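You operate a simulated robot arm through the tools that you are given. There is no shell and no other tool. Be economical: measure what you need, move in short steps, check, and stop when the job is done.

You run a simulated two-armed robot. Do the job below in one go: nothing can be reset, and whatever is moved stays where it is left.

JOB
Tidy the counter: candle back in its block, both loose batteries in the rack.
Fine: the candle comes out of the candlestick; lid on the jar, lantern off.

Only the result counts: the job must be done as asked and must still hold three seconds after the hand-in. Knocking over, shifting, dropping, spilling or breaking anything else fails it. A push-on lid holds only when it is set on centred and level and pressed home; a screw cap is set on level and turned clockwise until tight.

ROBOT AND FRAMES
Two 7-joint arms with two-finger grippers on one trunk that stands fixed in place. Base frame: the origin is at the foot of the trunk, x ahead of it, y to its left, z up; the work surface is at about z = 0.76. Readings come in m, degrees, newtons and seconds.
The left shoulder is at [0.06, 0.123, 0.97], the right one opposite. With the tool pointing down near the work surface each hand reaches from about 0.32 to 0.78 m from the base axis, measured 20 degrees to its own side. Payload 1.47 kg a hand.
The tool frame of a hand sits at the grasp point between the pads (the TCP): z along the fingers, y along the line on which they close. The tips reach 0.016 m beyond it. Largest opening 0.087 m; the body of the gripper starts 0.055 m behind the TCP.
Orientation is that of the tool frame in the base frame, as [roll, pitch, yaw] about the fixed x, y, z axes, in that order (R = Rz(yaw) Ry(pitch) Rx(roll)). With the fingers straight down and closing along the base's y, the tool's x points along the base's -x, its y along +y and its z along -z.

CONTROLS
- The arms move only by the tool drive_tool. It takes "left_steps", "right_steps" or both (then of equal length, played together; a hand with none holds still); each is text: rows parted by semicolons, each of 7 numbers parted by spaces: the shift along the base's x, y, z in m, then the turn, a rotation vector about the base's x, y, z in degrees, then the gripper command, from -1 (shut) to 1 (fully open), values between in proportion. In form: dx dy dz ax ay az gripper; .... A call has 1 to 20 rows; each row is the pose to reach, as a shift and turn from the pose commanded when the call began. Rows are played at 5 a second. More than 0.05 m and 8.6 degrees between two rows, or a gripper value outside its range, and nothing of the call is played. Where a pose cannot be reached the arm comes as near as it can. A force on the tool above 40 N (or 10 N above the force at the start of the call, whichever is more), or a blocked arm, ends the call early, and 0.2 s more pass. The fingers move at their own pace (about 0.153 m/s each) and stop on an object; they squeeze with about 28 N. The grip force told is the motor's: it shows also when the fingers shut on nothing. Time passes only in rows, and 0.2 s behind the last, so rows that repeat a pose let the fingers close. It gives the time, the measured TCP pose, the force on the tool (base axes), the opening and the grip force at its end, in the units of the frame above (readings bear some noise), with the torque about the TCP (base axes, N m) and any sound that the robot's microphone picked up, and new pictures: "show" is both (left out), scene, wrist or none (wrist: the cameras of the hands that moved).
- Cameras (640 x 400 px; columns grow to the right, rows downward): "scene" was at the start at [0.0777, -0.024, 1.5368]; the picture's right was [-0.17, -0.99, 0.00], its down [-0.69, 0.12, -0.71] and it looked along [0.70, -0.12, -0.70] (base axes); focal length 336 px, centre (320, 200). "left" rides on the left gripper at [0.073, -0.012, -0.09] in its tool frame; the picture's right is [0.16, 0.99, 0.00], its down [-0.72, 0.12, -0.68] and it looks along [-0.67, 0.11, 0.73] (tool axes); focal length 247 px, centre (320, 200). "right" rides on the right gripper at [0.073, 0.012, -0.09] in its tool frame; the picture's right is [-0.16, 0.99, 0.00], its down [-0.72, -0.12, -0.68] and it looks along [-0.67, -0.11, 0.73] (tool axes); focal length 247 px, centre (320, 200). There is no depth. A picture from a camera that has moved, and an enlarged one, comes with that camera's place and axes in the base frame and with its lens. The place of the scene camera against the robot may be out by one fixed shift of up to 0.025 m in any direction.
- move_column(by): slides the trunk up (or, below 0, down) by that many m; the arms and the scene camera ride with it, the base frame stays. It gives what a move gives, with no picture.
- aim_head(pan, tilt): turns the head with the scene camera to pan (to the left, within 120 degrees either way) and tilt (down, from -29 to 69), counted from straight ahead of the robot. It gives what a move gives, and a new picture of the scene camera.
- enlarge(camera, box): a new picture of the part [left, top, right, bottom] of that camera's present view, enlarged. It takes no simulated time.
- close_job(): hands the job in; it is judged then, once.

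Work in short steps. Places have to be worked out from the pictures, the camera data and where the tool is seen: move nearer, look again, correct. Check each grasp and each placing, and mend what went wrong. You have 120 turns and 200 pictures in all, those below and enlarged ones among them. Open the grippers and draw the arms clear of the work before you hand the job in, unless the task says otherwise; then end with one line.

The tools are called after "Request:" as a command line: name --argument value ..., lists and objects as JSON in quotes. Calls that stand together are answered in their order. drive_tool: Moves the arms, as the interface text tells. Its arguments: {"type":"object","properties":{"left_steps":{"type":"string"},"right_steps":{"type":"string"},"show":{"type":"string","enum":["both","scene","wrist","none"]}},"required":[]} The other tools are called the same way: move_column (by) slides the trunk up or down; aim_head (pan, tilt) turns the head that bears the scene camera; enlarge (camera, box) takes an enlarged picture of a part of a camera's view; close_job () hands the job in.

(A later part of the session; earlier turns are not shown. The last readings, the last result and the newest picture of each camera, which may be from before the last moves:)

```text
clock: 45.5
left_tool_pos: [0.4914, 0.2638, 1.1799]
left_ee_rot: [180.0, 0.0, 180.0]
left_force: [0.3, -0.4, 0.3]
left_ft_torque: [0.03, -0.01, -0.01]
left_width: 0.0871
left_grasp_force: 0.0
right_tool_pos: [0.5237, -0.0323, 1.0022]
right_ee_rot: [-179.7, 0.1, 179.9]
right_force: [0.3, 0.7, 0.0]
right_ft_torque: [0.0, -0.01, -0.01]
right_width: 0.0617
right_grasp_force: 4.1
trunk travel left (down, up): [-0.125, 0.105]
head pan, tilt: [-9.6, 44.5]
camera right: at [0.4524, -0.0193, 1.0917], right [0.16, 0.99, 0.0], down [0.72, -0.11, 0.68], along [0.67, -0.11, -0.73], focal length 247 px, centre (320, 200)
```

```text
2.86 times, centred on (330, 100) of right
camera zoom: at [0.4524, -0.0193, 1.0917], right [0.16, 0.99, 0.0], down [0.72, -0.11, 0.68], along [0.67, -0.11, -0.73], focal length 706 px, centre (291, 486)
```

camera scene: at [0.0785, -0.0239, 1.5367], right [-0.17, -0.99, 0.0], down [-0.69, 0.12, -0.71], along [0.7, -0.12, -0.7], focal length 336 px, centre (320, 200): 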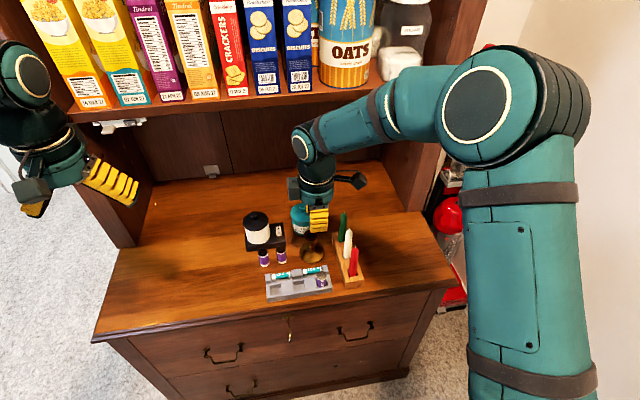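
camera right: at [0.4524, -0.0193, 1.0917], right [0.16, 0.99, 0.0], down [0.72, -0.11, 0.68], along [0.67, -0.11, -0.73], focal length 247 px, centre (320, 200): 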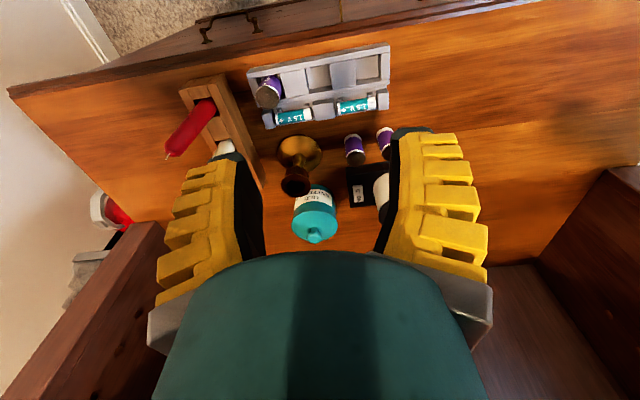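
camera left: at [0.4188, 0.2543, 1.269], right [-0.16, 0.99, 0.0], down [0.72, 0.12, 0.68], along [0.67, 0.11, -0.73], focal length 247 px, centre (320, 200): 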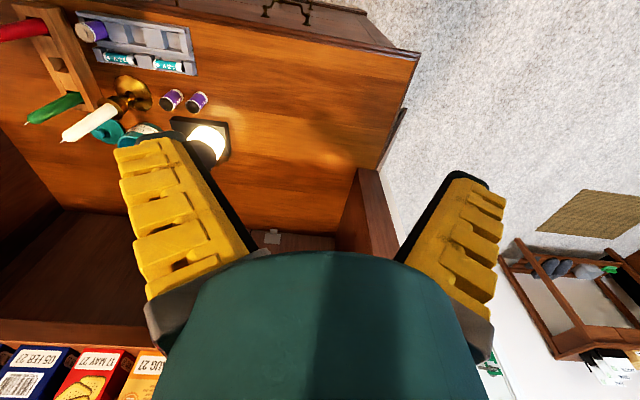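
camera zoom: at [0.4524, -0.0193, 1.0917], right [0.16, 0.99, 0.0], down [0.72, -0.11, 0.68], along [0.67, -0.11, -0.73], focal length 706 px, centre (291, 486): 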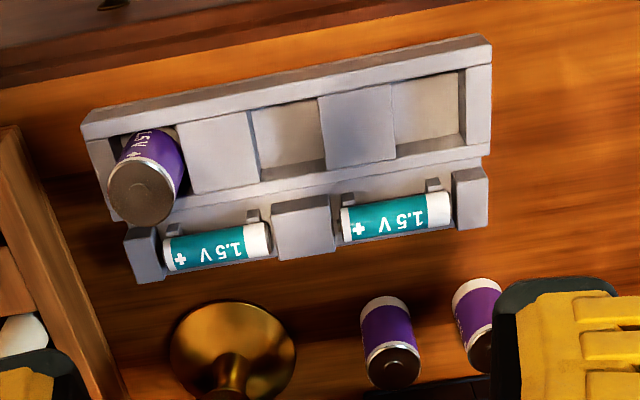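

The wells are well visible. For a tighter fix I move so the camera looks almost straight down on them, closer.

Request:
drive_tool --right_steps "0.02 0.005 -0.02 0.3 0 0 0.3; 0.045 0.012 -0.052 0.3 0 0 0.3; 0.045 0.012 -0.052 0.3 0 0 0.3; 0.045 0.012 -0.052 0.3 0 0 0.3" --show "none"

Request:
enlarge --camera "right" --box '[220, 0, 420, 130]'

```text
clock: 46.5
left_tool_pos: [0.4917, 0.2659, 1.1794]
left_ee_rot: [180.0, 0.1, -180.0]
left_force: [0.0, 0.0, -0.4]
left_ft_torque: [-0.01, 0.03, 0.01]
left_width: 0.0869
left_grasp_force: 0.1
right_tool_pos: [0.5689, -0.0198, 0.9507]
right_ee_rot: [179.9, 0.1, -180.0]
right_force: [-0.5, -0.4, 0.1]
right_ft_torque: [0.02, -0.02, -0.01]
right_width: 0.0615
right_grasp_force: 3.3
trunk travel left (down, up): [-0.125, 0.105]
head pan, tilt: [-9.6, 44.5]
```

```text
3.08 times, centred on (320, 65) of right
camera zoom: at [0.4969, -0.0084, 1.0396], right [0.16, 0.99, 0.0], down [0.72, -0.12, 0.68], along [0.67, -0.11, -0.73], focal length 760 px, centre (320, 615)
```

zoom: 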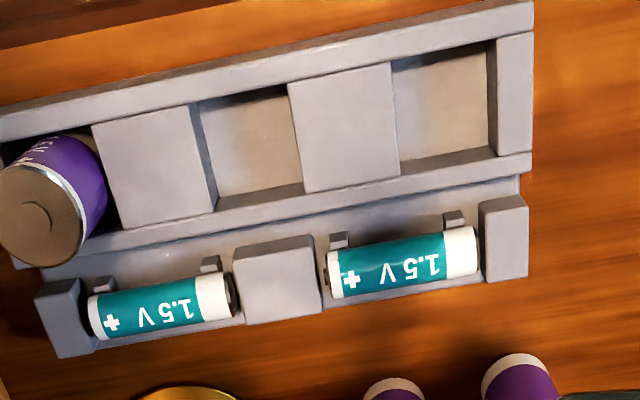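

Well centres: middle ≈ (0.5457, -0.0375), left ≈ (0.5455, 0.0193); rack top z ≈ 0.78. Now I go above the left battery (≈ (0.6425, 0.0437)) and check alignment.

Request:
drive_tool --right_steps "0.02 0.02 0 0 0 0 0.3; 0.04 0.04 0 0 0 0 0.3; 0.06 0.055 -0.01 0 0 0 0; 0.074 0.0637 -0.03 0 0 0 0; 0.074 0.0637 -0.05 0 0 0 0; 0.074 0.0637 -0.05 0 0 0 0" --show "none"

Request:
enlarge --camera "right" --box '[200, 20, 440, 200]'

Request:
enlarge --camera "scene" --box '[240, 200, 320, 290]'

```text
clock: 47.9
left_tool_pos: [0.4904, 0.2656, 1.1796]
left_ee_rot: [180.0, 0.0, 179.9]
left_force: [0.1, -0.4, 0.4]
left_ft_torque: [-0.01, 0.02, -0.04]
left_width: 0.0868
left_grasp_force: 0.1
right_tool_pos: [0.6423, 0.0432, 0.9008]
right_ee_rot: [179.9, 0.1, -179.9]
right_force: [1.3, 0.3, 0.1]
right_ft_torque: [0.01, 0.05, 0.0]
right_width: 0.0492
right_grasp_force: 4.3
trunk travel left (down, up): [-0.125, 0.105]
head pan, tilt: [-9.6, 44.5]
```

```text
2.22 times, centred on (320, 110) of right
camera zoom: at [0.5708, 0.0549, 0.9896], right [0.16, 0.99, 0.0], down [0.72, -0.12, 0.68], along [0.67, -0.11, -0.73], focal length 549 px, centre (320, 400)
```

zoom: 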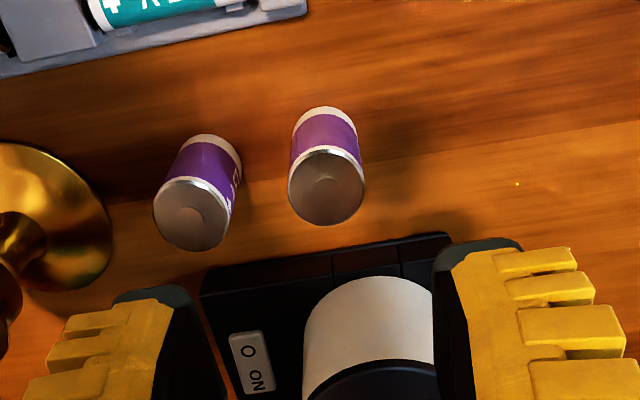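

```text
4.44 times, centred on (280, 245) of scene
camera zoom: at [0.0775, -0.024, 1.5369], right [-0.17, -0.99, 0.0], down [-0.69, 0.12, -0.71], along [0.7, -0.12, -0.7], focal length 1493 px, centre (498, 0)
```

zoom: 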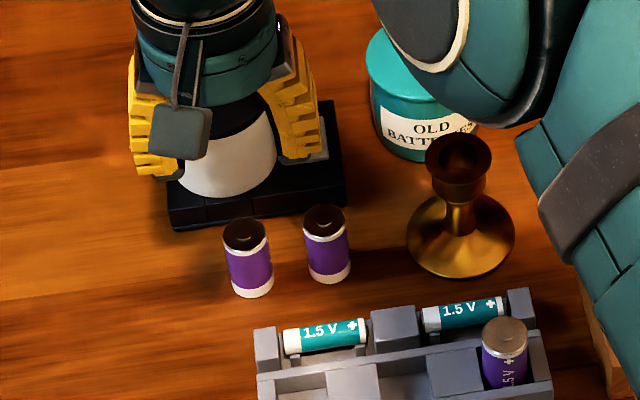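

The battery's axis is at (0.642, 0.045). I narrow the opening to about 36 mm (to clear the neighbour) and descend to z ≈ 0.803, then close.

Request:
drive_tool --right_steps "0 0.0018 -0.01 0 0 0 -0.31; 0 0.0018 -0.04 0 0 0 -0.31; 0 0.0018 -0.07 0 0 0 -0.31; 0 0.0018 -0.09 0 0 0 -0.31; 0 0.0018 -0.098 0 0 0 -0.31; 0 0.0018 -0.098 0 0 0 -1; 0 0.0018 -0.098 0 0 0 -1; 0 0.0018 -0.098 0 0 0 -1" --show "none"

Request:
enlarge --camera "right" --box '[200, 20, 440, 200]'

Request:
enlarge --camera "scene" --box '[240, 200, 320, 290]'

```text
clock: 49.1
left_tool_pos: [0.4903, 0.2654, 1.1796]
left_ee_rot: [180.0, 0.0, -180.0]
left_force: [1.5, 1.0, -0.3]
left_ft_torque: [0.0, 0.04, 0.05]
left_width: 0.0871
left_grasp_force: 0.0
right_tool_pos: [0.6484, 0.0519, 0.8165]
right_ee_rot: [179.3, 1.1, -179.9]
right_force: [-6.9, 5.5, 26.5]
right_ft_torque: [-1.05, 0.24, -0.35]
right_width: 0.0337
right_grasp_force: 6.5
trunk travel left (down, up): [-0.125, 0.105]
head pan, tilt: [-9.6, 44.5]
stopped in row 5 (right hand): the force on the tool passed its limit at 47 N (the readings are from after the stop); the commanded pose is now the measured one
```

```text
2.22 times, centred on (320, 110) of right
camera zoom: at [0.5748, 0.0623, 0.904], right [0.16, 0.99, 0.01], down [0.71, -0.12, 0.69], along [0.69, -0.1, -0.72], focal length 549 px, centre (320, 400)
```

zoom: 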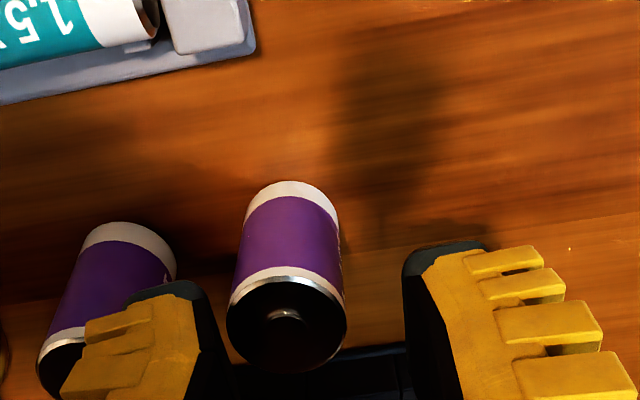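

```text
4.44 times, centred on (280, 245) of scene
camera zoom: at [0.0769, -0.0242, 1.537], right [-0.17, -0.99, 0.0], down [-0.69, 0.12, -0.71], along [0.7, -0.12, -0.7], focal length 1493 px, centre (498, 0)
```

zoom: 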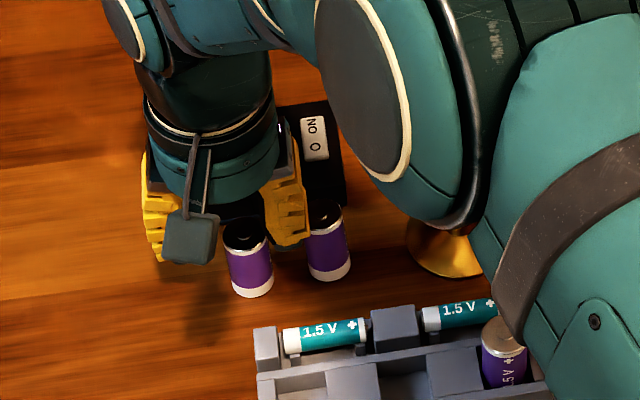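

The finger is thicker than the gap: its outer side pressed on the neighbouring battery's top. I back straight up, square the tool, and check that both batteries still stand in place.

Request:
drive_tool --right_steps "0 0 0.01 0 0 0 -0.25; 0 0 0.03 0 0 0 -0.25; 0 0 0.06 0 0 0 -0.25; -0.01 -0.01 0.1 -0.7 1.1 0 -0.25; -0.03 -0.03 0.13 -0.7 1.1 0 -0.25; -0.03 -0.05 0.13 -0.7 1.1 0 -0.25; -0.03 -0.05 0.13 -0.7 1.1 0 -0.25" --show "none"

Request:
enlarge --camera "right" --box '[200, 0, 440, 180]'

Request:
enlarge --camera "scene" --box '[230, 190, 350, 290]'

```text
clock: 50.7
left_tool_pos: [0.4921, 0.2646, 1.1793]
left_ee_rot: [180.0, 0.0, 180.0]
left_force: [0.6, -1.1, 0.6]
left_ft_torque: [0.0, 0.04, 0.02]
left_width: 0.0873
left_grasp_force: 0.0
right_tool_pos: [0.6165, -0.0012, 0.942]
right_ee_rot: [-179.6, -0.3, -179.7]
right_force: [0.0, 0.1, 0.6]
right_ft_torque: [0.04, -0.01, 0.01]
right_width: 0.0382
right_grasp_force: 4.2
trunk travel left (down, up): [-0.125, 0.105]
head pan, tilt: [-9.6, 44.5]
```

```text
2.22 times, centred on (320, 90) of right
camera zoom: at [0.5452, 0.0106, 1.0318], right [0.16, 0.99, -0.01], down [0.73, -0.11, 0.68], along [0.67, -0.11, -0.74], focal length 549 px, centre (320, 444)
```

zoom: 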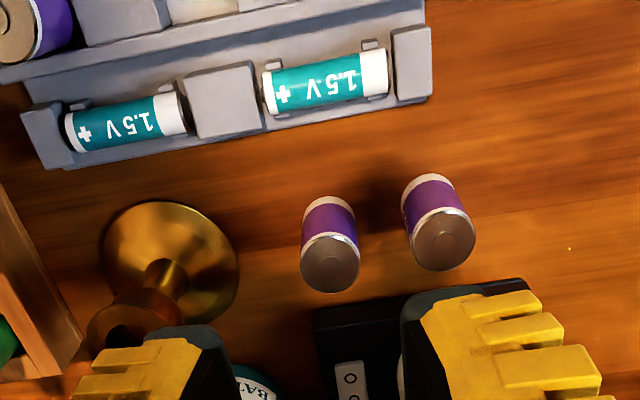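

```text
4.00 times, centred on (290, 240) of scene
camera zoom: at [0.0774, -0.0239, 1.5368], right [-0.17, -0.99, 0.0], down [-0.69, 0.12, -0.71], along [0.7, -0.12, -0.7], focal length 1344 px, centre (440, 40)
```

zoom: 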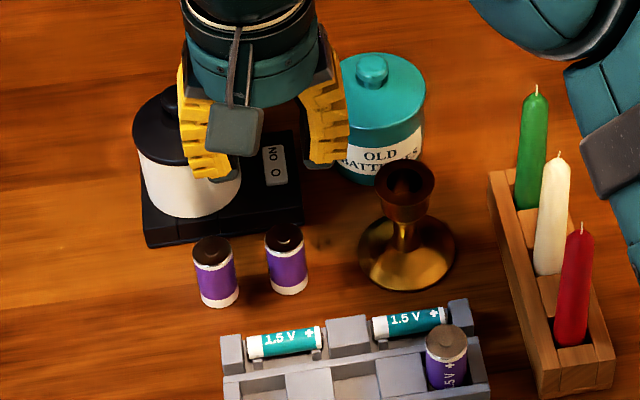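

Both batteries stand where they were, and everything else is intact. I first square the tool, then rotate +90° above battery 1 so the fingers close along x.

Request:
drive_tool --right_steps "0.01 0 0 0.4 -0.3 0 -0.25; 0.028 -0.002 0 0.4 -0.3 0 -0.25; 0.028 -0.002 0 0.4 -0.3 0 -0.25" --show "none"

Request:
drive_tool --right_steps "0 0 0 0 0 8.2 -0.25; 0 0 0 0 0 16.4 -0.25; 0 0 0 0 0 24.6 -0.25; 0 0 0 0 0 32.8 -0.25; 0 0 0 0 0 41 -0.25; 0 0 0 0 0 49.2 -0.25; 0 0 0 0 0 57.4 -0.25; 0 0 0 0 0 65.6 -0.25; 0 0 0 0 0 73.8 -0.25; 0 0 0 0 0 82 -0.25; 0 0 0 0 0 90 -0.25; 0 0 -0.02 0 0 90 -0.25; 0 0 -0.03 0 0 90 -0.25" --show "none"

Request:
enlarge --camera "right" --box '[200, 0, 440, 180]'

Request:
enlarge --camera "scene" --box '[230, 190, 350, 290]'

```text
clock: 51.5
left_tool_pos: [0.4912, 0.2659, 1.1801]
left_ee_rot: [-180.0, 0.0, 179.9]
left_force: [0.1, -0.4, 0.1]
left_ft_torque: [0.01, 0.04, 0.01]
left_width: 0.087
left_grasp_force: 0.1
right_tool_pos: [0.6451, -0.0023, 0.9408]
right_ee_rot: [180.0, -0.1, -179.9]
right_force: [-0.2, 0.0, -0.2]
right_ft_torque: [-0.03, 0.02, -0.01]
right_width: 0.0384
right_grasp_force: 4.2
trunk travel left (down, up): [-0.125, 0.105]
head pan, tilt: [-9.6, 44.5]
```

```text
clock: 54.3
left_tool_pos: [0.4917, 0.2662, 1.1792]
left_ee_rot: [-180.0, 0.0, 180.0]
left_force: [-0.3, 0.5, 0.0]
left_ft_torque: [0.01, 0.0, -0.03]
left_width: 0.0871
left_grasp_force: 0.1
right_tool_pos: [0.6451, -0.0022, 0.9124]
right_ee_rot: [179.9, -0.1, -89.8]
right_force: [-0.4, -1.5, -0.3]
right_ft_torque: [0.01, 0.02, -0.01]
right_width: 0.0384
right_grasp_force: 4.5
trunk travel left (down, up): [-0.125, 0.105]
head pan, tilt: [-9.6, 44.5]
```

```text
2.22 times, centred on (320, 90) of right
camera zoom: at [0.6347, -0.0751, 1.0016], right [-0.99, 0.16, 0.0], down [0.12, 0.72, 0.68], along [0.1, 0.67, -0.73], focal length 549 px, centre (320, 444)
```

zoom: 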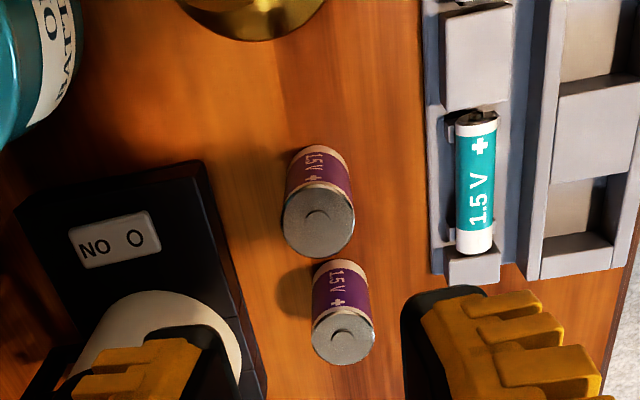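

```text
4.00 times, centred on (290, 240) of scene
camera zoom: at [0.0776, -0.024, 1.5368], right [-0.17, -0.99, 0.0], down [-0.69, 0.12, -0.71], along [0.7, -0.12, -0.7], focal length 1344 px, centre (440, 40)
```

zoom: 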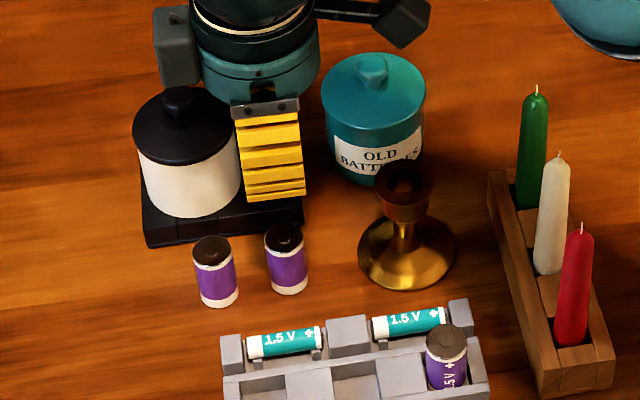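

Battery 1's axis is (0.646, -0.003). I descend to z ≈ 0.81 with a ~35 mm opening and close.

Request:
drive_tool --right_steps "0.001 -0.001 -0.03 0 0 0 -0.34; 0.001 -0.001 -0.06 0 0 0 -0.34; 0.001 -0.001 -0.085 0 0 0 -0.34; 0.001 -0.001 -0.095 0 0 0 -0.34; 0.001 -0.001 -0.102 0 0 0 -0.34; 0.001 -0.001 -0.102 0 0 0 -1; 0.001 -0.001 -0.102 0 0 0 -1; 0.001 -0.001 -0.102 0 0 0 -1" --show "none"

Request:
enlarge --camera "right" --box '[200, 20, 440, 200]'

Request:
enlarge --camera "scene" --box '[230, 190, 350, 290]'

```text
clock: 56.1
left_tool_pos: [0.491, 0.2661, 1.1794]
left_ee_rot: [180.0, 0.0, -180.0]
left_force: [0.0, 0.3, -0.4]
left_ft_torque: [0.0, -0.01, 0.01]
left_width: 0.0871
left_grasp_force: 0.1
right_tool_pos: [0.6465, -0.0031, 0.8092]
right_ee_rot: [179.9, 0.0, -89.9]
right_force: [0.5, 1.4, 2.8]
right_ft_torque: [0.06, -0.04, 0.05]
right_width: 0.0175
right_grasp_force: 27.8
trunk travel left (down, up): [-0.125, 0.105]
head pan, tilt: [-9.6, 44.5]
```

```text
2.22 times, centred on (320, 110) of right
camera zoom: at [0.6356, -0.0759, 0.8994], right [-0.99, 0.16, 0.0], down [0.12, 0.72, 0.68], along [0.1, 0.67, -0.73], focal length 549 px, centre (320, 400)
```

zoom: 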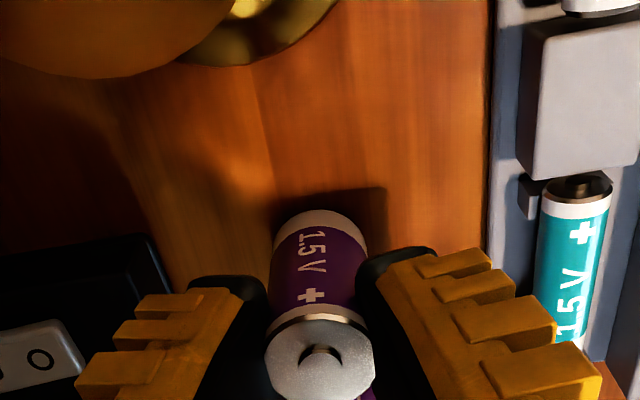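

```text
4.00 times, centred on (290, 240) of scene
camera zoom: at [0.0775, -0.0239, 1.5368], right [-0.17, -0.99, 0.0], down [-0.69, 0.12, -0.71], along [0.7, -0.12, -0.7], focal length 1344 px, centre (440, 40)
```

zoom: 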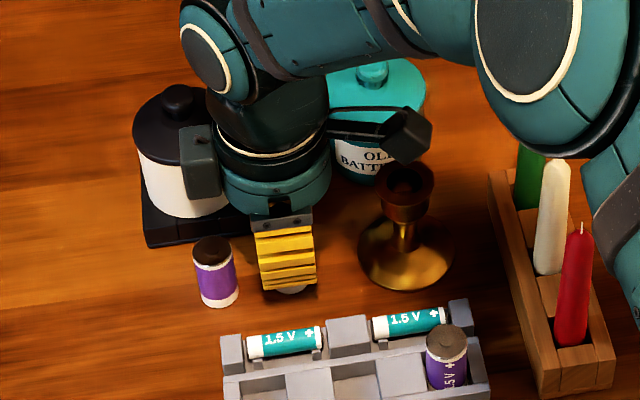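

Gripped firmly. I lift and rotate back to the default yaw while moving toward the middle well.

Request:
drive_tool --right_steps "0 0 0.02 0 0 0 -1; 0 0 0.05 0 0 0 -1; 0 0 0.08 0 0 0 -1; -0.01 0 0.11 0 0 -8.2 -1; -0.02 0 0.12 0 0 -16.4 -1; -0.03 -0.005 0.12 0 0 -24.6 -1; -0.04 -0.01 0.12 0 0 -32.8 -1; -0.05 -0.015 0.12 0 0 -41 -1; -0.06 -0.02 0.12 0 0 -49.2 -1; -0.07 -0.025 0.12 0 0 -57.4 -1; -0.08 -0.03 0.12 0 0 -65.6 -1; -0.09 -0.033 0.12 0 0 -73.8 -1; -0.1 -0.034 0.12 0 0 -82 -1; -0.1 -0.034 0.12 0 0 -90 -1; -0.1 -0.034 0.12 0 0 -90 -1" --show "none"

Request:
enlarge --camera "right" --box '[200, 20, 440, 200]'

Request:
enlarge --camera "scene" --box '[240, 210, 350, 310]'

```text
clock: 59.3
left_tool_pos: [0.4912, 0.2657, 1.1804]
left_ee_rot: [-180.0, 0.1, 180.0]
left_force: [0.3, 0.1, 0.2]
left_ft_torque: [0.0, 0.02, 0.02]
left_width: 0.0868
left_grasp_force: 0.2
right_tool_pos: [0.5462, -0.0374, 0.9298]
right_ee_rot: [179.8, -0.1, -180.0]
right_force: [0.2, 0.7, -1.3]
right_ft_torque: [0.02, 0.02, -0.02]
right_width: 0.0162
right_grasp_force: 28.3
trunk travel left (down, up): [-0.125, 0.105]
head pan, tilt: [-9.6, 44.5]
```

```text
2.22 times, centred on (320, 110) of right
camera zoom: at [0.4739, -0.0259, 1.0192], right [0.16, 0.99, 0.0], down [0.72, -0.12, 0.68], along [0.67, -0.11, -0.73], focal length 549 px, centre (320, 400)
```

zoom: 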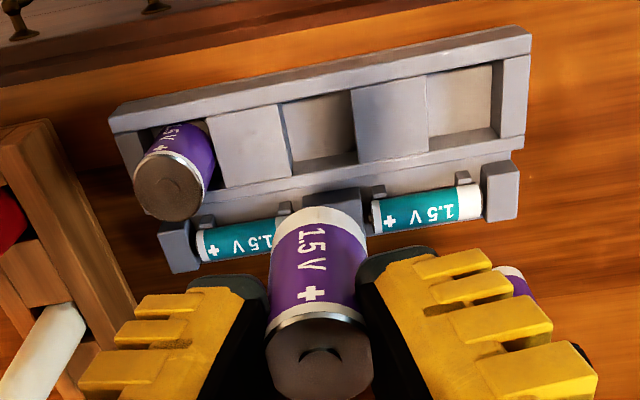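

```text
4.00 times, centred on (295, 260) of scene
camera zoom: at [0.0777, -0.0241, 1.5368], right [-0.17, -0.99, 0.0], down [-0.69, 0.12, -0.71], along [0.7, -0.12, -0.7], focal length 1344 px, centre (420, -40)
```

zoom: 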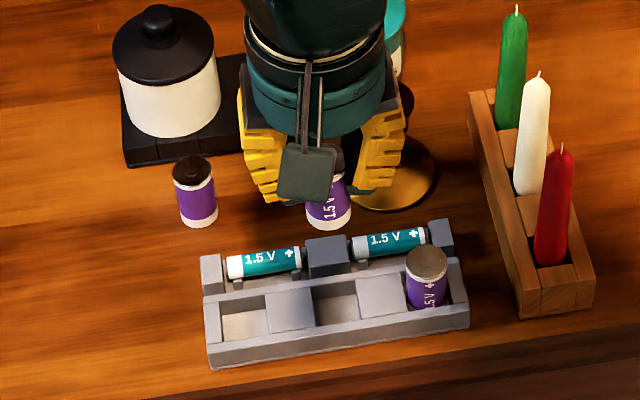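

The battery hangs straight and the middle well is under it. I descend to just above the rack top and look again.

Request:
drive_tool --right_steps "-0.0002 0 -0.03 -0.2 0 0 -1; -0.0002 0 -0.06 -0.2 0 0 -1; -0.0002 0 -0.085 -0.2 0 0 -1; -0.0002 0 -0.09 -0.2 0 0 -1; -0.0002 0 -0.09 -0.2 0 0 -1" --show "none"

Request:
enlarge --camera "right" --box '[200, 20, 440, 200]'

Request:
enlarge --camera "scene" --box '[270, 245, 350, 305]'

```text
clock: 60.5
left_tool_pos: [0.4907, 0.2654, 1.1794]
left_ee_rot: [180.0, 0.0, 179.9]
left_force: [0.5, 0.7, 0.7]
left_ft_torque: [0.0, 0.0, 0.0]
left_width: 0.0871
left_grasp_force: 0.2
right_tool_pos: [0.5447, -0.0377, 0.8404]
right_ee_rot: [-179.9, -0.1, -179.9]
right_force: [0.0, -0.4, -1.1]
right_ft_torque: [0.0, 0.0, 0.01]
right_width: 0.0158
right_grasp_force: 28.0
trunk travel left (down, up): [-0.125, 0.105]
head pan, tilt: [-9.6, 44.5]
```

```text
2.22 times, centred on (320, 110) of right
camera zoom: at [0.4739, -0.0257, 0.9289], right [0.16, 0.99, 0.0], down [0.72, -0.11, 0.68], along [0.67, -0.11, -0.73], focal length 549 px, centre (320, 400)
```

zoom: 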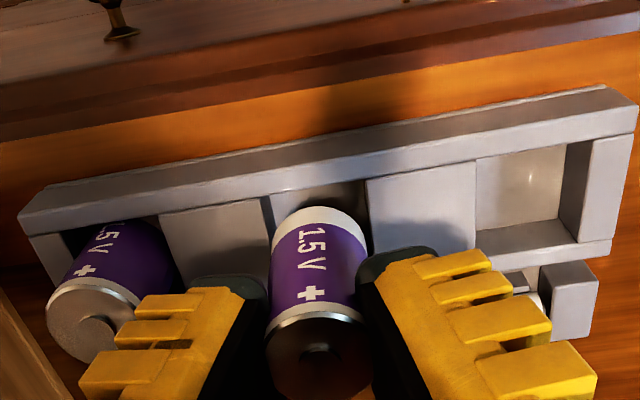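

```text
6.67 times, centred on (310, 275) of scene
camera zoom: at [0.078, -0.024, 1.5368], right [-0.17, -0.99, 0.0], down [-0.69, 0.12, -0.71], along [0.7, -0.12, -0.7], focal length 2239 px, centre (387, -300)
```

zoom: 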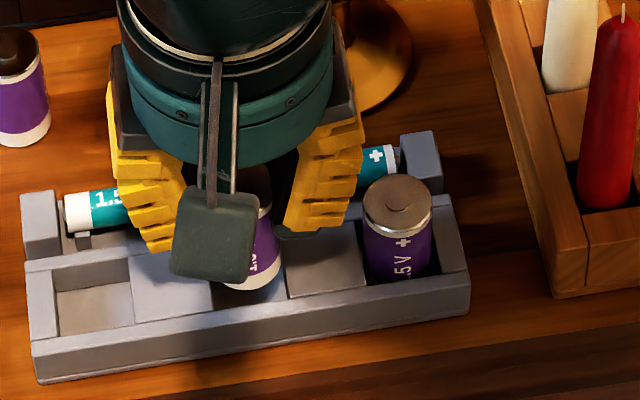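

Aligned sideways; I lower gently in 3 mm steps, checking forces.

Request:
drive_tool --right_steps "0 0 -0.004 0 0 0 -1; 0 0 -0.008 0 0 0 -1; 0 0 -0.012 0 0 0 -1; 0 0 -0.015 0 0 0 -1" --show "none"

Request:
enlarge --camera "right" --box '[200, 20, 440, 200]'

```text
clock: 61.5
left_tool_pos: [0.4917, 0.2662, 1.1791]
left_ee_rot: [-180.0, 0.0, -180.0]
left_force: [-0.4, -1.2, 0.1]
left_ft_torque: [0.01, 0.02, 0.01]
left_width: 0.0871
left_grasp_force: 0.0
right_tool_pos: [0.5455, -0.0368, 0.8242]
right_ee_rot: [-180.0, -0.1, -179.8]
right_force: [0.2, 0.3, -0.8]
right_ft_torque: [-0.01, -0.02, 0.0]
right_width: 0.0156
right_grasp_force: 27.8
trunk travel left (down, up): [-0.125, 0.105]
head pan, tilt: [-9.6, 44.5]
```

```text
2.22 times, centred on (320, 110) of right
camera zoom: at [0.474, -0.0258, 0.9138], right [0.16, 0.99, 0.0], down [0.72, -0.11, 0.68], along [0.67, -0.11, -0.73], focal length 549 px, centre (320, 400)
```

zoom: 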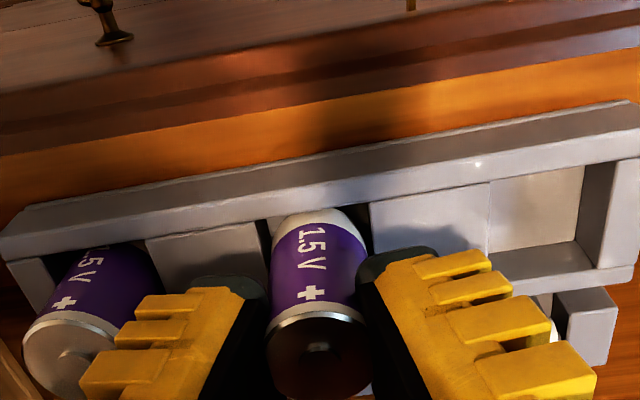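

No contact force; the battery is entering the well. Continue down.

Request:
drive_tool --right_steps "0 0 -0.003 0 0 0 -1; 0 0 -0.006 0 0 0 -1; 0 0 -0.009 0 0 0 -1; 0 0 -0.012 0 0 0 -1" --show "none"

Request:
enlarge --camera "right" --box '[200, 20, 440, 200]'

Request:
enlarge --camera "scene" --box '[270, 245, 350, 305]'

```text
clock: 62.5
left_tool_pos: [0.4901, 0.2656, 1.18]
left_ee_rot: [-180.0, 0.2, 179.9]
left_force: [0.5, -0.2, -0.8]
left_ft_torque: [-0.03, 0.0, -0.02]
left_width: 0.0868
left_grasp_force: 0.0
right_tool_pos: [0.5462, -0.0373, 0.8149]
right_ee_rot: [-180.0, 0.1, -180.0]
right_force: [-3.8, -2.2, 23.1]
right_ft_torque: [-0.06, 0.0, -0.01]
right_width: 0.0154
right_grasp_force: 28.3
trunk travel left (down, up): [-0.125, 0.105]
head pan, tilt: [-9.6, 44.5]
```

```text
2.22 times, centred on (320, 110) of right
camera zoom: at [0.4736, -0.0255, 0.9041], right [0.16, 0.99, 0.0], down [0.72, -0.11, 0.68], along [0.67, -0.11, -0.73], focal length 549 px, centre (320, 400)
```

zoom: 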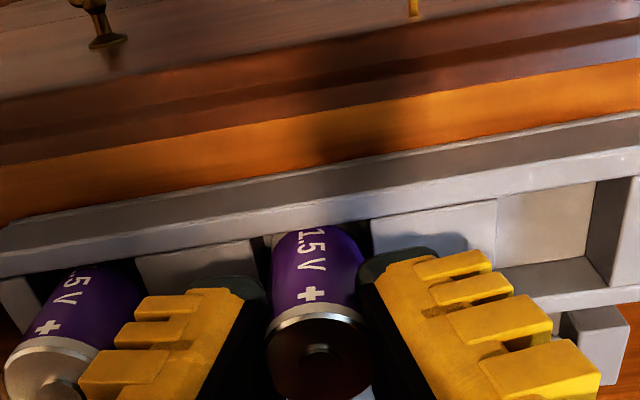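

```text
6.67 times, centred on (310, 275) of scene
camera zoom: at [0.0756, -0.024, 1.5373], right [-0.17, -0.99, 0.0], down [-0.69, 0.12, -0.71], along [0.7, -0.12, -0.7], focal length 2239 px, centre (387, -300)
```

zoom: 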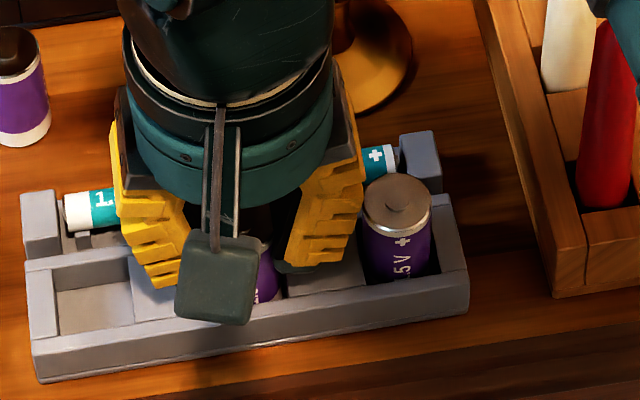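

The battery rests on the well floor (23 N, bottom ≈ 0.766). I relieve, open slightly, and lift away.

Request:
drive_tool --right_steps "0 0 0.0025 0 0 0 -1; 0 0 0.0025 0 0 0 -0.5; 0 0 0.0025 0 0 0 -0.5; 0 0 0.0025 0 0 0 -0.5; 0 0 0.02 0 0 0 -0.5; 0 0 0.05 0 0 0 -0.5; 0 0 0.09 0 0 0 -0.5; 0.03 0.03 0.12 0 0 0 0; 0.06 0.06 0.12 0 0 0 0; 0.095 0.082 0.11 0 0 0 0; 0.095 0.082 0.11 0 0 0 0" --show "none"

Request:
enlarge --camera "right" --box '[200, 20, 440, 200]'

Request:
enlarge --camera "scene" --box '[240, 210, 350, 310]'

```text
refused: row 8 steps farther than a row can; nothing moved
```

```text
2.22 times, centred on (320, 110) of right
camera zoom: at [0.4736, -0.0255, 0.9041], right [0.16, 0.99, 0.0], down [0.72, -0.11, 0.68], along [0.67, -0.11, -0.73], focal length 549 px, centre (320, 400)
```

zoom: 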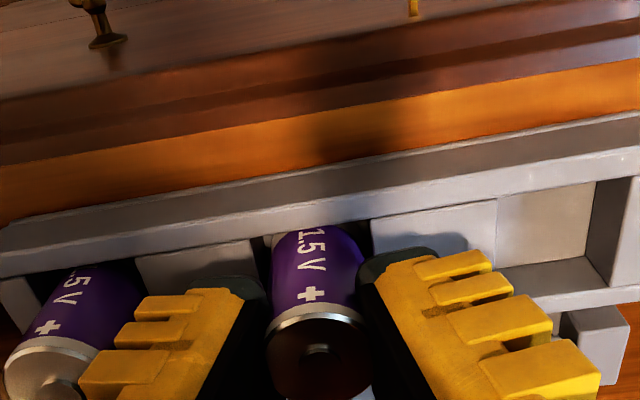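

```text
4.00 times, centred on (295, 260) of scene
camera zoom: at [0.0756, -0.024, 1.5373], right [-0.17, -0.99, 0.0], down [-0.69, 0.12, -0.71], along [0.7, -0.12, -0.7], focal length 1344 px, centre (420, -40)
```

zoom: 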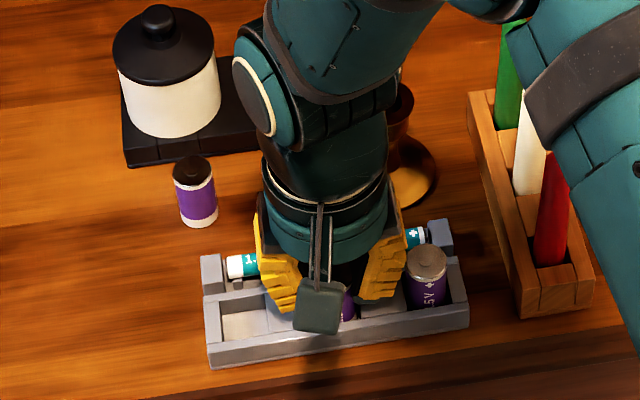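

A row was too long; I repeat with smaller steps.

Request:
drive_tool --right_steps "0 0 0.0025 0 0 0 -1; 0 0 0.0025 0 0 0 -0.5; 0 0 0.0025 0 0 0 -0.5; 0 0 0.0025 0 0 0 -0.5; 0 0 0.02 0 0 0 -0.5; 0 0 0.05 0 0 0 -0.5; 0 0 0.09 0 0 0 -0.5; 0.02 0.02 0.115 0 0 0 0; 0.05 0.05 0.115 0 0 0 0; 0.08 0.07 0.11 0 0 0 0; 0.095 0.082 0.11 0 0 0 0; 0.095 0.082 0.11 0 0 0 0" --show "none"

Request:
enlarge --camera "right" --box '[200, 20, 440, 200]'

Request:
enlarge --camera "scene" --box '[240, 210, 350, 310]'

```text
clock: 65.1
left_tool_pos: [0.4917, 0.2658, 1.1787]
left_ee_rot: [180.0, 0.0, 179.9]
left_force: [-0.2, 0.0, 0.8]
left_ft_torque: [-0.01, 0.0, 0.01]
left_width: 0.0871
left_grasp_force: 0.0
right_tool_pos: [0.6405, 0.0443, 0.9213]
right_ee_rot: [-179.9, 0.0, -179.9]
right_force: [-0.2, 0.3, -0.8]
right_ft_torque: [-0.02, -0.02, 0.02]
right_width: 0.0492
right_grasp_force: 4.3
trunk travel left (down, up): [-0.125, 0.105]
head pan, tilt: [-9.6, 44.5]
```

```text
2.22 times, centred on (320, 110) of right
camera zoom: at [0.5694, 0.0558, 1.0119], right [0.16, 0.99, 0.0], down [0.73, -0.11, 0.68], along [0.67, -0.11, -0.73], focal length 549 px, centre (320, 400)
```

zoom: 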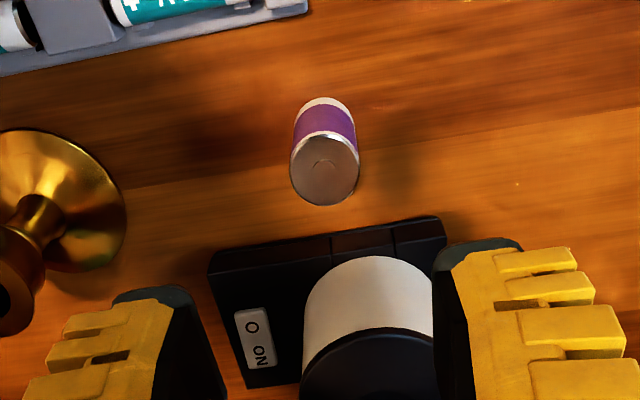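

```text
4.00 times, centred on (295, 260) of scene
camera zoom: at [0.0777, -0.024, 1.5368], right [-0.17, -0.99, 0.0], down [-0.69, 0.12, -0.71], along [0.7, -0.12, -0.7], focal length 1344 px, centre (420, -40)
```

zoom: 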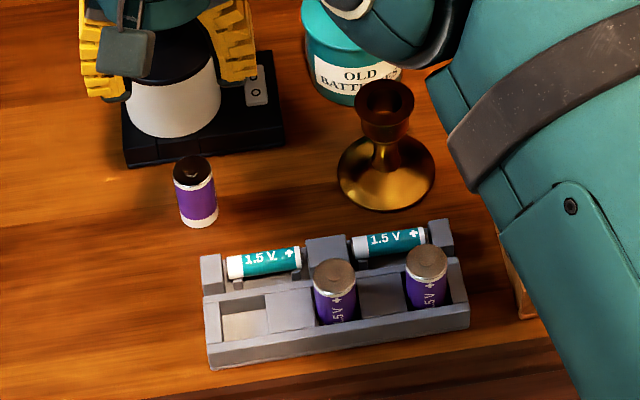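

The first cell is seated. Battery 2 is at (0.6425, 0.045) with no neighbour now; I descend to z ≈ 0.81 and close.

Request:
drive_tool --right_steps "0.002 0.001 -0.03 0 0 0 0; 0.002 0.001 -0.06 0 0 0 -0.2; 0.002 0.001 -0.09 0 0 0 -0.2; 0.002 0.001 -0.105 0 0 0 -0.2; 0.002 0.001 -0.111 0 0 0 -0.2; 0.002 0.001 -0.111 0 0 0 -1; 0.002 0.001 -0.111 0 0 0 -1; 0.002 0.001 -0.111 0 0 0 -1" --show "none"

Request:
enlarge --camera "right" --box '[200, 20, 440, 200]'

Request:
enlarge --camera "scene" --box '[240, 200, 350, 300]'

```text
clock: 66.9
left_tool_pos: [0.4915, 0.2655, 1.1792]
left_ee_rot: [-180.0, 0.0, 180.0]
left_force: [-0.6, 0.1, -0.1]
left_ft_torque: [-0.02, -0.01, -0.01]
left_width: 0.0869
left_grasp_force: 0.1
right_tool_pos: [0.6427, 0.0457, 0.8115]
right_ee_rot: [179.9, -0.1, -179.9]
right_force: [-0.1, -0.7, 1.2]
right_ft_torque: [-0.02, 0.02, 0.01]
right_width: 0.0196
right_grasp_force: 28.0
trunk travel left (down, up): [-0.125, 0.105]
head pan, tilt: [-9.6, 44.5]
```

```text
2.22 times, centred on (320, 110) of right
camera zoom: at [0.571, 0.0572, 0.9006], right [0.16, 0.99, 0.0], down [0.72, -0.11, 0.68], along [0.67, -0.11, -0.73], focal length 549 px, centre (320, 400)
```

zoom: 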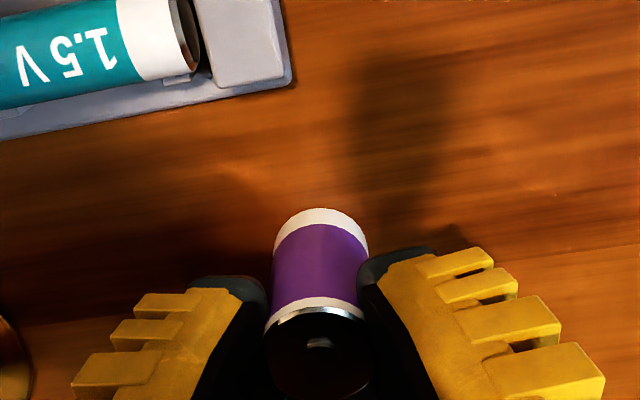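

```text
4.00 times, centred on (295, 250) of scene
camera zoom: at [0.0777, -0.024, 1.5368], right [-0.17, -0.99, 0.0], down [-0.69, 0.12, -0.71], along [0.7, -0.12, -0.7], focal length 1344 px, centre (420, 0)
```

zoom: 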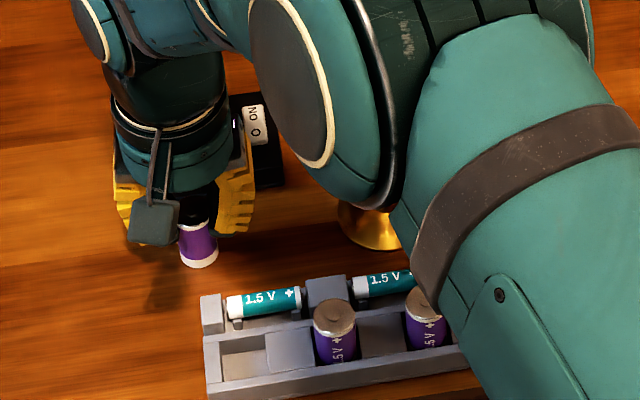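

Gripped. I lift and carry it above the left well (0.5455, 0.0192).

Request:
drive_tool --right_steps "0 0 0.02 0 0 0 -1; 0 0 0.05 0 0 0 -1; 0 0 0.09 0 0 0 -1; -0.03 -0.01 0.11 0 0 0 -1; -0.065 -0.02 0.11 0 0 0 -1; -0.09 -0.0263 0.11 0 0 0 -1; -0.097 -0.0263 0.11 0 0 0 -1; -0.097 -0.0263 0.11 0 0 0 -1" --show "none"

Request:
enlarge --camera "right" --box '[200, 20, 440, 200]'

```text
clock: 68.7
left_tool_pos: [0.4898, 0.2655, 1.1801]
left_ee_rot: [180.0, 0.0, 180.0]
left_force: [-0.7, 0.6, -0.4]
left_ft_torque: [0.0, 0.03, 0.02]
left_width: 0.0869
left_grasp_force: 0.0
right_tool_pos: [0.545, 0.0191, 0.9222]
right_ee_rot: [-179.9, 0.1, -179.9]
right_force: [-0.8, 0.3, -0.4]
right_ft_torque: [0.02, -0.01, 0.0]
right_width: 0.0187
right_grasp_force: 27.9
trunk travel left (down, up): [-0.125, 0.105]
head pan, tilt: [-9.6, 44.5]
```

```text
2.22 times, centred on (320, 110) of right
camera zoom: at [0.4743, 0.0307, 1.0111], right [0.16, 0.99, 0.0], down [0.72, -0.11, 0.68], along [0.67, -0.11, -0.73], focal length 549 px, centre (320, 400)
```

zoom: 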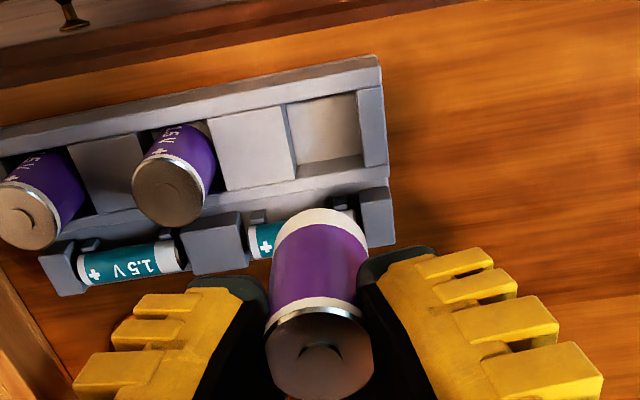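

The left well centre reads (0.5457, 0.0200). I correct by about 1 mm and descend to just above the rack.

Request:
drive_tool --right_steps "0.0005 0.0008 -0.03 0 0 0 -1; 0.0005 0.0008 -0.06 0 0 0 -1; 0.0005 0.0008 -0.08 0 0 0 -1; 0.0005 0.0008 -0.084 0 0 0 -1; 0.0005 0.0008 -0.084 0 0 0 -1" --show "none"

Request:
enlarge --camera "right" --box '[200, 20, 440, 200]'

```text
clock: 69.9
left_tool_pos: [0.4918, 0.2656, 1.1793]
left_ee_rot: [-180.0, -0.1, 180.0]
left_force: [0.0, -0.3, 0.2]
left_ft_torque: [-0.03, 0.01, 0.02]
left_width: 0.087
left_grasp_force: 0.0
right_tool_pos: [0.5476, 0.0213, 0.8374]
right_ee_rot: [-179.8, -0.1, -179.8]
right_force: [-0.4, -0.4, -0.9]
right_ft_torque: [-0.02, -0.03, 0.0]
right_width: 0.0181
right_grasp_force: 27.8
trunk travel left (down, up): [-0.125, 0.105]
head pan, tilt: [-9.6, 44.5]
```

```text
2.22 times, centred on (320, 110) of right
camera zoom: at [0.4749, 0.0319, 0.9264], right [0.16, 0.99, 0.0], down [0.72, -0.11, 0.68], along [0.67, -0.11, -0.73], focal length 549 px, centre (320, 400)
```

zoom: 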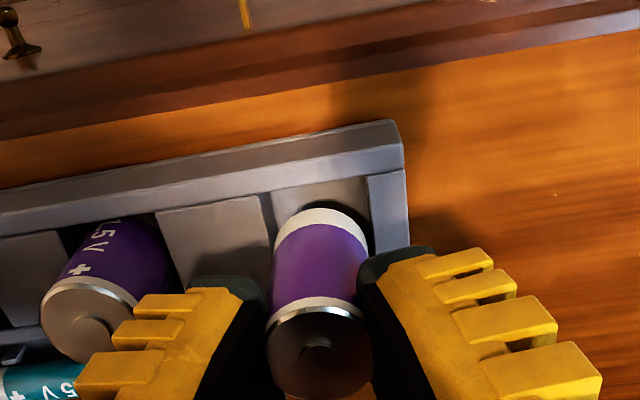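

The picture matches the earlier successful approach. I lower in small steps.

Request:
drive_tool --right_steps "0 0 -0.004 0 0 0 -1; 0 0 -0.008 0 0 0 -1; 0 0 -0.012 0 0 0 -1; 0 0 -0.015 0 0 0 -1; 0 0 -0.018 0 0 0 -1" --show "none"

Request:
enlarge --camera "right" --box '[200, 20, 440, 200]'

```text
clock: 71.1
left_tool_pos: [0.4902, 0.2657, 1.1806]
left_ee_rot: [179.9, 0.1, 179.9]
left_force: [0.1, 0.2, -0.1]
left_ft_torque: [0.0, -0.02, 0.03]
left_width: 0.0872
left_grasp_force: 0.1
right_tool_pos: [0.5485, 0.0205, 0.8195]
right_ee_rot: [-179.9, -0.1, -179.9]
right_force: [0.8, -0.2, -0.4]
right_ft_torque: [-0.01, -0.02, -0.03]
right_width: 0.0175
right_grasp_force: 27.9
trunk travel left (down, up): [-0.125, 0.105]
head pan, tilt: [-9.6, 44.5]
```

```text
2.22 times, centred on (320, 110) of right
camera zoom: at [0.4748, 0.0319, 0.909], right [0.16, 0.99, 0.0], down [0.72, -0.11, 0.68], along [0.67, -0.11, -0.73], focal length 549 px, centre (320, 400)
```

zoom: 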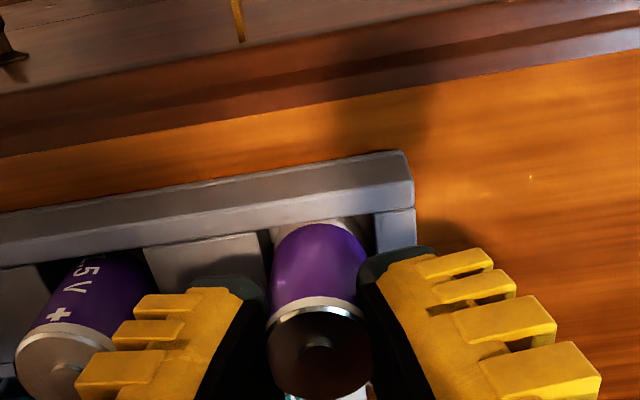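

It's in the well without contact force. I lower the last few millimetres to the floor.

Request:
drive_tool --right_steps "0 0 -0.002 0 0 0 -1; 0 0 -0.004 0 0 0 -1; 0 0 -0.006 0 0 0 -1" --show "none"

```text
clock: 71.9
left_tool_pos: [0.4899, 0.2658, 1.1815]
left_ee_rot: [-179.9, 0.1, 179.9]
left_force: [0.2, -0.2, 0.8]
left_ft_torque: [0.01, 0.03, 0.01]
left_width: 0.0868
left_grasp_force: 0.1
right_tool_pos: [0.5466, 0.0204, 0.8162]
right_ee_rot: [-180.0, 0.2, -179.9]
right_force: [-2.2, -2.1, 22.2]
right_ft_torque: [-0.03, 0.17, -0.09]
right_width: 0.018
right_grasp_force: 27.6
trunk travel left (down, up): [-0.125, 0.105]
head pan, tilt: [-9.6, 44.5]
```

Seated on the floor (22 N). I relieve, open slightly, lift and withdraw the arm toward the robot's right.

Request:
drive_tool --right_steps "0 0 0.0025 0 0 0 -1; 0 0 0.0025 0 0 0 -0.45; 0 0 0.0025 0 0 0 -0.45; 0 0 0.0025 0 0 0 -0.45; 0 0 0.02 0 0 0 -0.45; 0 0 0.05 0 0 0 -0.45; 0 0 0.09 0 0 0 -0.45; 0 0 0.13 0 0 0 0; 0 0 0.17 0 0 0 0.5; 0 0 0.21 0 0 0 1; -0.03 -0.03 0.23 0 0 0 1; -0.06 -0.06 0.23 0 0 0 1; -0.08 -0.1 0.23 0 0 0 1; -0.08 -0.14 0.23 0 0 0 1; -0.08 -0.18 0.23 0 0 0 1; -0.08 -0.22 0.23 0 0 0 1; -0.08 -0.26 0.23 0 0 0 1; -0.08 -0.26 0.23 0 0 0 1" --show "both"

Request:
enlarge --camera "scene" --box '[230, 190, 390, 310]'

Request:
enlarge --camera "scene" --box '[280, 190, 370, 260]'

```text
clock: 75.7
left_tool_pos: [0.4915, 0.2662, 1.1795]
left_ee_rot: [179.9, 0.0, 180.0]
left_force: [0.0, 0.2, -0.2]
left_ft_torque: [0.0, -0.02, -0.03]
left_width: 0.0871
left_grasp_force: 0.1
right_tool_pos: [0.4655, -0.2393, 1.0442]
right_ee_rot: [-179.8, -0.1, -179.9]
right_force: [0.7, 0.0, -1.0]
right_ft_torque: [-0.01, 0.0, 0.01]
right_width: 0.087
right_grasp_force: 0.0
trunk travel left (down, up): [-0.125, 0.105]
head pan, tilt: [-9.6, 44.5]
camera scene: at [0.078, -0.0234, 1.5368], right [-0.17, -0.99, 0.0], down [-0.69, 0.12, -0.71], along [0.7, -0.12, -0.7], focal length 336 px, centre (320, 200)
camera right: at [0.3931, -0.2277, 1.1329], right [0.15, 0.99, 0.0], down [0.73, -0.11, 0.68], along [0.67, -0.11, -0.73], focal length 247 px, centre (320, 200)
```

scene: 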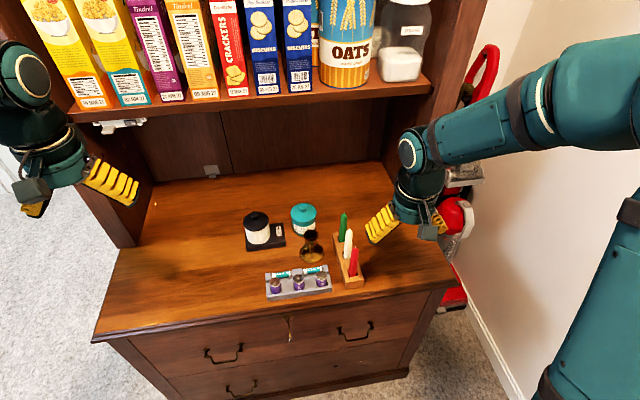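
right: 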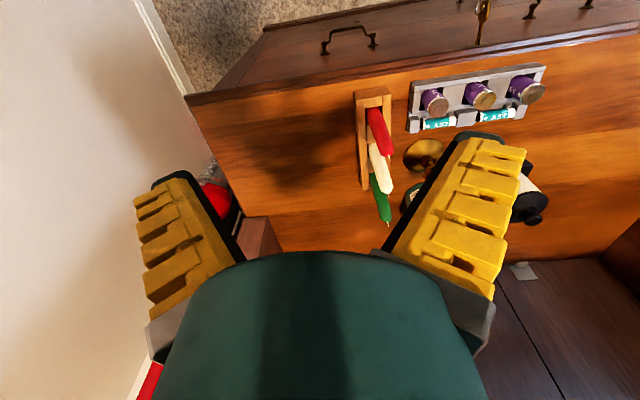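

```text
3.33 times, centred on (310, 250) of scene
camera zoom: at [0.078, -0.0234, 1.5368], right [-0.17, -0.99, 0.0], down [-0.69, 0.12, -0.71], along [0.7, -0.12, -0.7], focal length 1120 px, centre (353, 33)
```

zoom: 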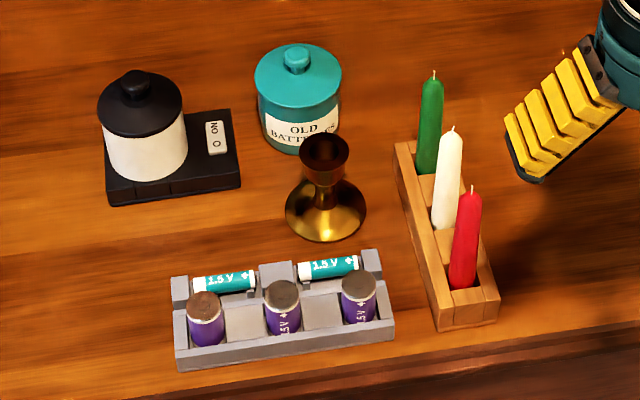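

```text
5.71 times, centred on (325, 225) of scene
camera zoom: at [0.078, -0.0234, 1.5368], right [-0.17, -0.99, 0.0], down [-0.69, 0.12, -0.71], along [0.7, -0.12, -0.7], focal length 1919 px, centre (291, 57)
```

zoom: 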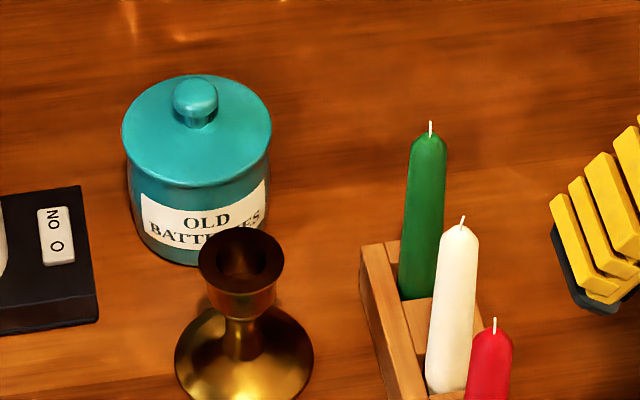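

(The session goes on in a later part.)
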